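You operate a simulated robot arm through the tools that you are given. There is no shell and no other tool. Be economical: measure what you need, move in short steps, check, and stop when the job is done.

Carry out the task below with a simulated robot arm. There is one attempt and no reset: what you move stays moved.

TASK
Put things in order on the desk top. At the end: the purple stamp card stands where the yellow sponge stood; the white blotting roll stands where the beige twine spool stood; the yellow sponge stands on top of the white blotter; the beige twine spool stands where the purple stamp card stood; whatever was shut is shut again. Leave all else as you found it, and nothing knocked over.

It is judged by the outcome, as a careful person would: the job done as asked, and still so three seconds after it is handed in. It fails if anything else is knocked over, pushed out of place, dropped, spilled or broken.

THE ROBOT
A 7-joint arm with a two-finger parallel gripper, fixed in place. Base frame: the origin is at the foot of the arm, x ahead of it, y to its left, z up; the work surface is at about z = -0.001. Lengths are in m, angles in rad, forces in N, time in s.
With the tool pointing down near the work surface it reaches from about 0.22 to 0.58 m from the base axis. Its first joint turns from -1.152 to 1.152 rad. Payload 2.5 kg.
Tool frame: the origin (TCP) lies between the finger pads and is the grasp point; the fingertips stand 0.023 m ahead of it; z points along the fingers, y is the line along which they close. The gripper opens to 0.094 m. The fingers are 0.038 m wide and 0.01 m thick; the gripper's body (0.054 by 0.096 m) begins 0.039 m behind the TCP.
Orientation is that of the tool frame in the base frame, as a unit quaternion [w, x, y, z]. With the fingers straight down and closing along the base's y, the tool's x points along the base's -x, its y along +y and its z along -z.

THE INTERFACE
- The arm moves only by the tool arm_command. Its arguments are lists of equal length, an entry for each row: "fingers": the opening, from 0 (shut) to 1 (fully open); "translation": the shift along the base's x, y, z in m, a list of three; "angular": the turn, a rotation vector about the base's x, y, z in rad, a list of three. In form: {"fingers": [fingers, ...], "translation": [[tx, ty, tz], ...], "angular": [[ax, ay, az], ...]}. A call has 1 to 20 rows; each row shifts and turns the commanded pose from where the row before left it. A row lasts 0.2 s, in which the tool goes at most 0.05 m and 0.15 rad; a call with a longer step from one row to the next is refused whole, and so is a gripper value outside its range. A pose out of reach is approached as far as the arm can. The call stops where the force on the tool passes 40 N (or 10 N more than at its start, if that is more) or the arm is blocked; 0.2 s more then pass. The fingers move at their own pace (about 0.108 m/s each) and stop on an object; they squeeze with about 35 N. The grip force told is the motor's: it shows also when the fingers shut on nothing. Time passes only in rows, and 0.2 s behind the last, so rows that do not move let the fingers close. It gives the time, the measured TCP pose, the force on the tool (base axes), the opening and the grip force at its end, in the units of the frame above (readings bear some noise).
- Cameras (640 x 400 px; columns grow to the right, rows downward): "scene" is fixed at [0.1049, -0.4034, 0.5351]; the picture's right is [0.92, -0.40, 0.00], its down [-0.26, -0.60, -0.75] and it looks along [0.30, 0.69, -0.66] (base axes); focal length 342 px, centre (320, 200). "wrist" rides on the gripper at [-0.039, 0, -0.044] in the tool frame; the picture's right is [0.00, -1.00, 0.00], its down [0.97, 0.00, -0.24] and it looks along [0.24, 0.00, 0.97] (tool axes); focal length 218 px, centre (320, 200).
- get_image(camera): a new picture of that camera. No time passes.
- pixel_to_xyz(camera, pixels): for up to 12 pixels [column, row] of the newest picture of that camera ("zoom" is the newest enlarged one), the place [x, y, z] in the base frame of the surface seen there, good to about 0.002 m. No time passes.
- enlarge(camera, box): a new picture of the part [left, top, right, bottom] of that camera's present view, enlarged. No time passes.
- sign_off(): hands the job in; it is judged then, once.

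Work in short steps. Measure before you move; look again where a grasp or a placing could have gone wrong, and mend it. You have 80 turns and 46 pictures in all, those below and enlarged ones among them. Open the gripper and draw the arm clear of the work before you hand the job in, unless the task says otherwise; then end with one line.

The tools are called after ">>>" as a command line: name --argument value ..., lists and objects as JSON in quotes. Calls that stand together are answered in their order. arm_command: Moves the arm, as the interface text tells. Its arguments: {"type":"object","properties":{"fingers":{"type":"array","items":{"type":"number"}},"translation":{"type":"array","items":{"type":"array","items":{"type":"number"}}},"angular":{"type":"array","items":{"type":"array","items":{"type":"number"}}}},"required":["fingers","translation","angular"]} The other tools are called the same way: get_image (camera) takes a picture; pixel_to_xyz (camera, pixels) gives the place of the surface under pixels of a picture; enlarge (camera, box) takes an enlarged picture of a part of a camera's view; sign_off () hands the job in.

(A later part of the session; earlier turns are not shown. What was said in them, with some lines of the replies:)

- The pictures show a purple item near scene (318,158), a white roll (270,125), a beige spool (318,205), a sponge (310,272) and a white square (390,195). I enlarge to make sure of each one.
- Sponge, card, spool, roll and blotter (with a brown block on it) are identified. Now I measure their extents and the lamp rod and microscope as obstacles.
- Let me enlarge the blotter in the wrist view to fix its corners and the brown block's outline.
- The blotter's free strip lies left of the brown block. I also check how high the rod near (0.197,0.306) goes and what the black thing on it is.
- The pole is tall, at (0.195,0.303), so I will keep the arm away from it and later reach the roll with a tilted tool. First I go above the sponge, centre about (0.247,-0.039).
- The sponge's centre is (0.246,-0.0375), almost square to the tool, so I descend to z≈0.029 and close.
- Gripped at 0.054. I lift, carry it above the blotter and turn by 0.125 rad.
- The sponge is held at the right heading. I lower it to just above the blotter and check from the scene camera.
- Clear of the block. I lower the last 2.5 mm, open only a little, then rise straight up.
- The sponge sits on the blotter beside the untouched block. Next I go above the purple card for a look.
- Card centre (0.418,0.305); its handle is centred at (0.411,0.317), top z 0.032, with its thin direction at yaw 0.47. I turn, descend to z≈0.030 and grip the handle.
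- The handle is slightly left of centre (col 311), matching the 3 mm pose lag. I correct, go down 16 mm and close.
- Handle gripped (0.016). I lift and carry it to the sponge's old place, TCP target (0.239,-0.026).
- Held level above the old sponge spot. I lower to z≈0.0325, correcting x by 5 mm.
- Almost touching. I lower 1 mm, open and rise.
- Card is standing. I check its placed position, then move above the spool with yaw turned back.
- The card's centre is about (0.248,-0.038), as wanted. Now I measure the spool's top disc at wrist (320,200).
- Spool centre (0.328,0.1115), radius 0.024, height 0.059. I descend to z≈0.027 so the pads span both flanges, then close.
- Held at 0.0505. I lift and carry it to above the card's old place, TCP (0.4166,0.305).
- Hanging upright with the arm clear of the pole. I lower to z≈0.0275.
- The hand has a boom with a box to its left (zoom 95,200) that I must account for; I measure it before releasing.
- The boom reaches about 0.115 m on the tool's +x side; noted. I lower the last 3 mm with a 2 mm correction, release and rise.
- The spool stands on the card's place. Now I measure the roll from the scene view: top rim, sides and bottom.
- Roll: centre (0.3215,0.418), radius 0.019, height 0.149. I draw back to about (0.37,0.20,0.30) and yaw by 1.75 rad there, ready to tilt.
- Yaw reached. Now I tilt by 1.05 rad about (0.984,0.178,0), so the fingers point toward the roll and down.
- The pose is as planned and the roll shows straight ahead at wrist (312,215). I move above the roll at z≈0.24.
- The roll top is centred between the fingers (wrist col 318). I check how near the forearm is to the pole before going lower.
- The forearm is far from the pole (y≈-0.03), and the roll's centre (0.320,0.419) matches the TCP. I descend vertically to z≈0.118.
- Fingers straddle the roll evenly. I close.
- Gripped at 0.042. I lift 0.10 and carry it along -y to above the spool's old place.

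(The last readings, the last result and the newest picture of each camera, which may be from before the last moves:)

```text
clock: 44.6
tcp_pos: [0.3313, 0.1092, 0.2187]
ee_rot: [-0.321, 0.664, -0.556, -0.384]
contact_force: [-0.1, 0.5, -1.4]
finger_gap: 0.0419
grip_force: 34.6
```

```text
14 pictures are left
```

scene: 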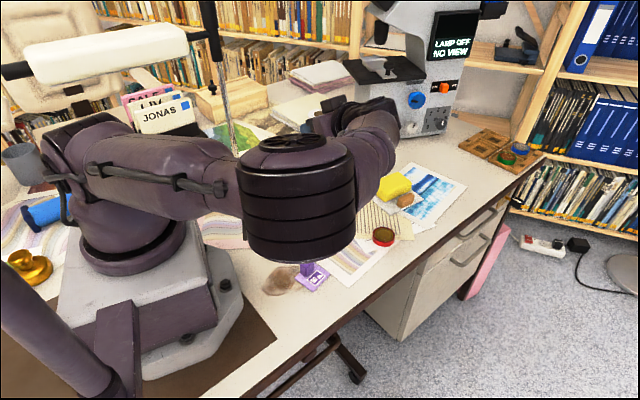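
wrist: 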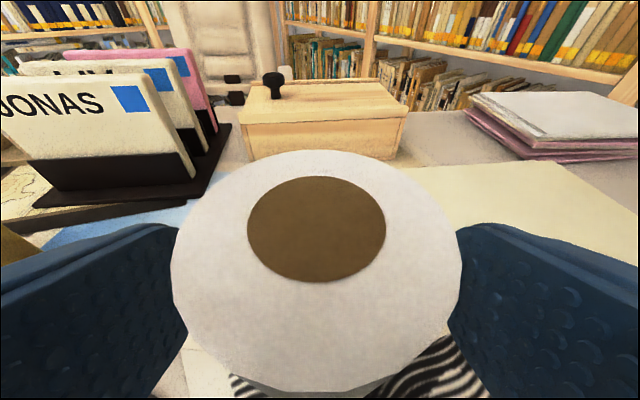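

The roll is hidden behind the arm and the elbow is low. I measure the elbow and look through the wrist camera.

>>> pixel_to_xyz --camera "scene" --pixels '[[297, 200], [297, 250], [340, 235], [250, 235], [375, 180], [385, 140], [340, 130], [370, 195]]'

>>> get_image --camera "wrist"

```text
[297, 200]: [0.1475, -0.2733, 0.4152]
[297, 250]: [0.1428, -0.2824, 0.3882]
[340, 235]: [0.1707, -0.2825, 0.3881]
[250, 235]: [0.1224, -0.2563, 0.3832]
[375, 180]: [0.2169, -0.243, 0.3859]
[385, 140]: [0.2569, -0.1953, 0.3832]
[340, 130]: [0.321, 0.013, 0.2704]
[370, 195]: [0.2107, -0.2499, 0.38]
```

```text
13 pictures are left
```

wrist: 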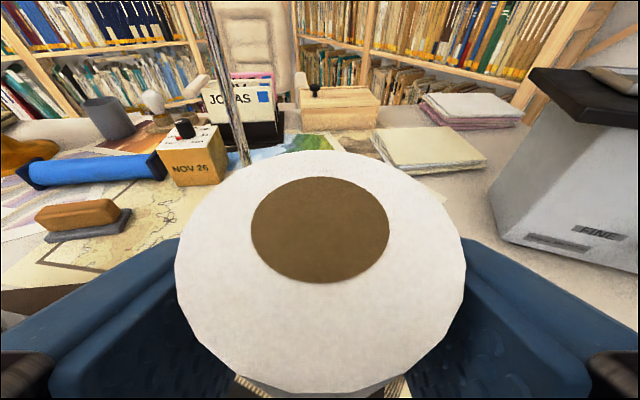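

Elbow is high (z≈0.38) and the roll upright in the grip. I lower to about 12 mm above the desk with a small x correction.

>>> arm_command --fingers '[0, 0, 0, 0, 0, 0]' --translation '[[-0.003, 0, -0.03], [0, 0, -0.03], [0, 0, -0.02], [0, 0, -0.007], [0, 0, 0], [0, 0, 0]]' --angular '[[0, 0, 0], [0, 0, 0], [0, 0, 0], [0, 0, 0], [0, 0, 0], [0, 0, 0]]'

>>> get_image --camera "scene"

```text
clock: 46.0
tcp_pos: [0.3262, 0.1138, 0.134]
ee_rot: [-0.322, 0.664, -0.555, -0.384]
contact_force: [-0.3, 0.9, -0.8]
finger_gap: 0.0422
grip_force: 34.7
```

```text
12 pictures are left
```

scene: 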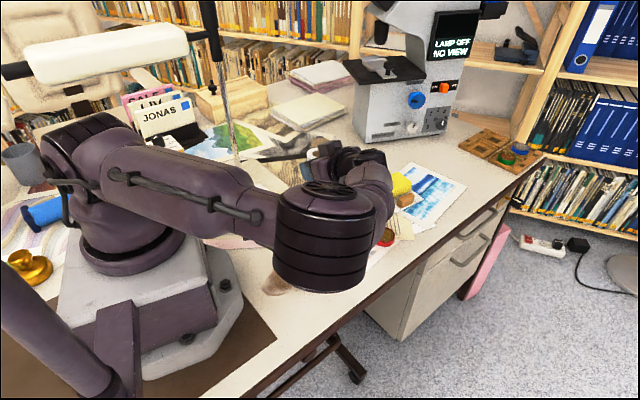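

Small corrections (+0.002, -0.004) and lower to z≈0.1205.

>>> arm_command --fingers '[0, 0, 0, 0]' --translation '[[0.002, -0.004, -0.006], [0, 0, -0.006], [0, 0, 0], [0, 0, 0]]' --angular '[[0, 0, 0], [0, 0, 0], [0, 0, 0], [0, 0, 0]]'

>>> pixel_to_xyz --camera "scene" --pixels '[[320, 290], [320, 250], [365, 265], [280, 270]]'

```text
clock: 47.0
tcp_pos: [0.3272, 0.1085, 0.1221]
ee_rot: [-0.321, 0.664, -0.555, -0.384]
contact_force: [-0.2, -0.1, -0.3]
finger_gap: 0.0419
grip_force: 34.9
```

```text
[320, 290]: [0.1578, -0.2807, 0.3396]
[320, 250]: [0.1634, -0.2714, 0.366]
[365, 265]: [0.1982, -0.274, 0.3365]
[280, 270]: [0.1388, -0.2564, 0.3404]
```

Two millimetres to go; I lower gently and watch the force.

>>> arm_command --fingers '[0, 0, 0]' --translation '[[0, 0, -0.002], [0, 0, 0], [0, 0, 0]]' --angular '[[0, 0, 0], [0, 0, 0], [0, 0, 0]]'

>>> get_image --camera "wrist"

```text
clock: 47.8
tcp_pos: [0.3278, 0.1085, 0.12]
ee_rot: [-0.32, 0.665, -0.554, -0.385]
contact_force: [0.4, -2.2, 2.9]
finger_gap: 0.042
grip_force: 34.6
```

```text
11 pictures are left
```

wrist: 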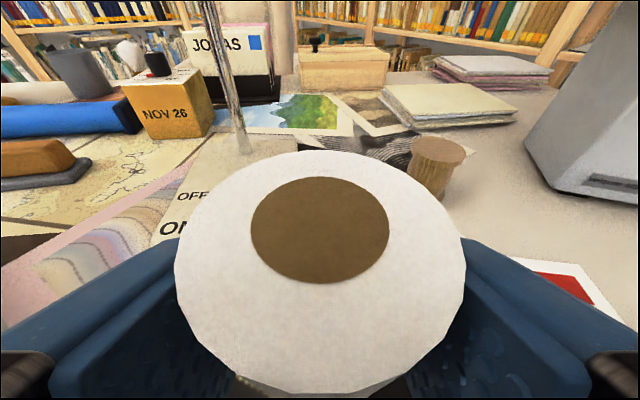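

Touching the desk (about 3 N). I open stepwise and rise vertically.

>>> arm_command --fingers '[0.5, 0.6, 0.8, 0.85, 0.85, 0.85, 0.85, 0.85, 0.85, 0.85]' --translation '[[0, 0, 0], [0, 0, 0], [0, 0, 0], [0, 0, 0], [0, 0, 0], [0, 0, 0.02], [0, 0, 0.035], [0, 0, 0.04], [0, 0, 0.04], [0, 0, 0]]' --angular '[[0, 0, 0], [0, 0, 0], [0, 0, 0], [0, 0, 0], [0, 0, 0], [0, 0, 0], [0, 0, 0], [0, 0, 0], [0, 0, 0], [0, 0, 0]]'

>>> get_image --camera "wrist"

```text
clock: 50.0
tcp_pos: [0.3312, 0.108, 0.2561]
ee_rot: [-0.321, 0.664, -0.556, -0.384]
contact_force: [-0.4, 1.2, 0.0]
finger_gap: 0.0797
grip_force: 0.0
```

```text
10 pictures are left
```

wrist: 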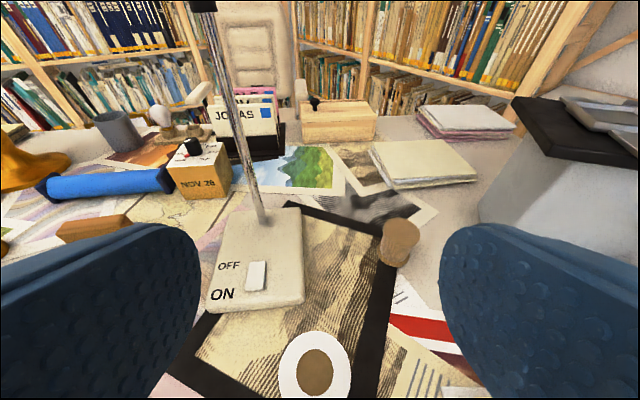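

The roll stands upright. I rise a little, undo the tilt and yaw, and draw clear.

>>> arm_command --fingers '[0.85, 0.85, 0.85, 0.85, 0.85, 0.85, 0.85, 0.85, 0.85, 0.85]' --translation '[[0, 0, 0.03], [0, 0, 0.03], [0, 0, 0], [0, 0, 0], [0, 0, 0], [0, 0, 0], [0, 0, 0], [0, 0, 0], [0, 0, 0], [0, 0, 0]]' --angular '[[0, 0, 0], [0, 0, 0], [-0.1475, -0.0265, 0], [-0.1475, -0.0265, 0], [-0.1475, -0.0265, 0], [-0.1475, -0.0265, 0], [-0.1475, -0.0265, 0], [-0.1475, -0.0265, 0], [-0.1475, -0.0265, 0], [0, 0, 0]]'

>>> arm_command --fingers '[1, 1, 1, 1, 1, 1, 1, 1, 1, 1, 1, 1, 1]' --translation '[[0.01, 0.005, 0], [0.01, 0.005, 0], [0.01, 0.005, 0], [0.01, 0.005, 0], [0.01, 0.005, 0], [0.01, 0.005, 0], [0, 0, 0], [0, 0, 0], [0, 0, 0], [0, 0, 0], [0, 0, 0], [0, 0, 0], [0, 0, 0]]' --angular '[[0, 0, -0.146], [0, 0, -0.146], [0, 0, -0.146], [0, 0, -0.146], [0, 0, -0.146], [0, 0, -0.146], [0, 0, -0.146], [0, 0, -0.146], [0, 0, -0.146], [0, 0, -0.146], [0, 0, -0.146], [0, 0, -0.146], [0, 0, 0]]'

>>> get_image --camera "scene"

>>> get_image --camera "wrist"

```text
clock: 52.2
tcp_pos: [0.3268, 0.1067, 0.3148]
ee_rot: [0.001, 0.767, -0.642, 0.001]
contact_force: [0.9, 0.1, -0.5]
finger_gap: 0.0799
grip_force: 0.2
```

```text
clock: 55.0
tcp_pos: [0.3879, 0.1382, 0.3137]
ee_rot: [0.0, 0.004, 1.0, 0.0]
contact_force: [-0.2, -0.1, 0.1]
finger_gap: 0.0939
grip_force: 0.0
```

```text
9 pictures are left
```

scene: 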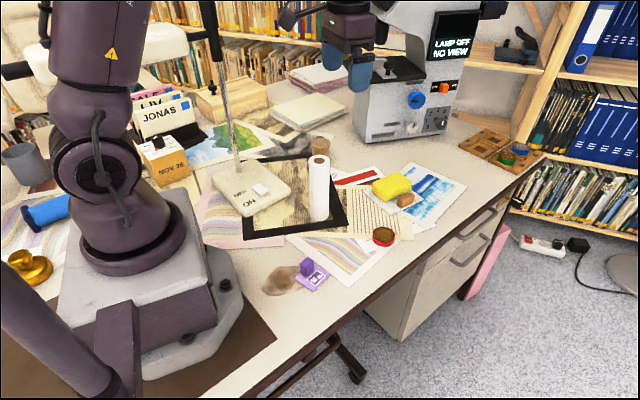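

```text
8 pictures are left
```

wrist: 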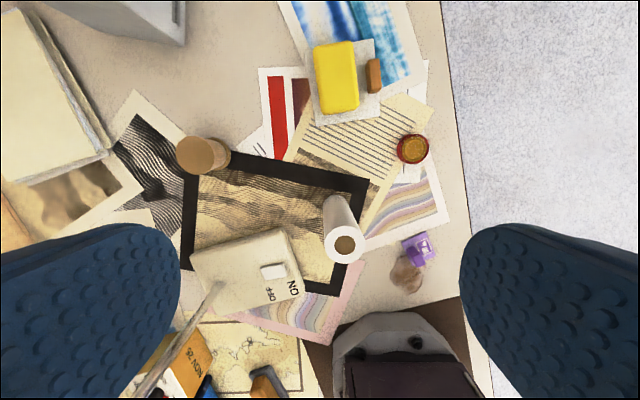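

All four stand where they should. A last check of the roll's position at wrist (345,243) and the block.

>>> pixel_to_xyz --camera "wrist" --pixels '[[328, 244], [362, 244], [345, 227], [345, 260], [374, 75], [350, 75], [320, 80]]'

>>> enlarge --camera "scene" --box '[230, 120, 454, 300]'

```text
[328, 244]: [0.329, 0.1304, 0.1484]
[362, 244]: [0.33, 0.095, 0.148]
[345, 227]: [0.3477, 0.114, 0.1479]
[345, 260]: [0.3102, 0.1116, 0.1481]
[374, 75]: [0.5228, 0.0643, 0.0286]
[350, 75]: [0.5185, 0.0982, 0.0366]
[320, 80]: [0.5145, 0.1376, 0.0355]
```

```text
2.22 times, centred on (342, 210) of scene
```

zoom: 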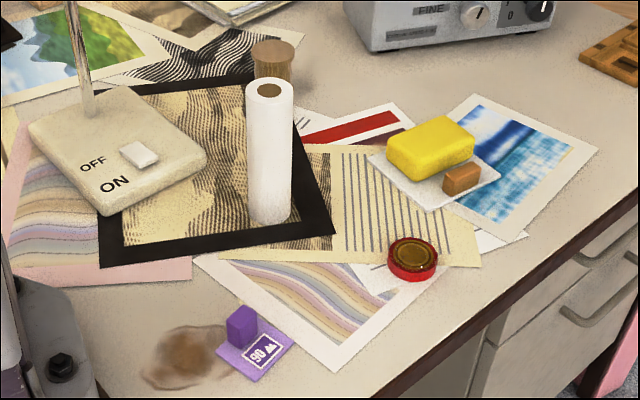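

The roll's centre is (0.329,0.112), on the spool's old place; all items are upright, nothing else has moved, and the arm is clear with the gripper open. I hand in.

>>> sign_off

```text
The job is handed in.
```

I handed in the job: the stamp card, blotting roll, sponge and twine spool are all standing where you asked, nothing was knocked over or pushed out of place, and I opened nothing that needed shutting again.
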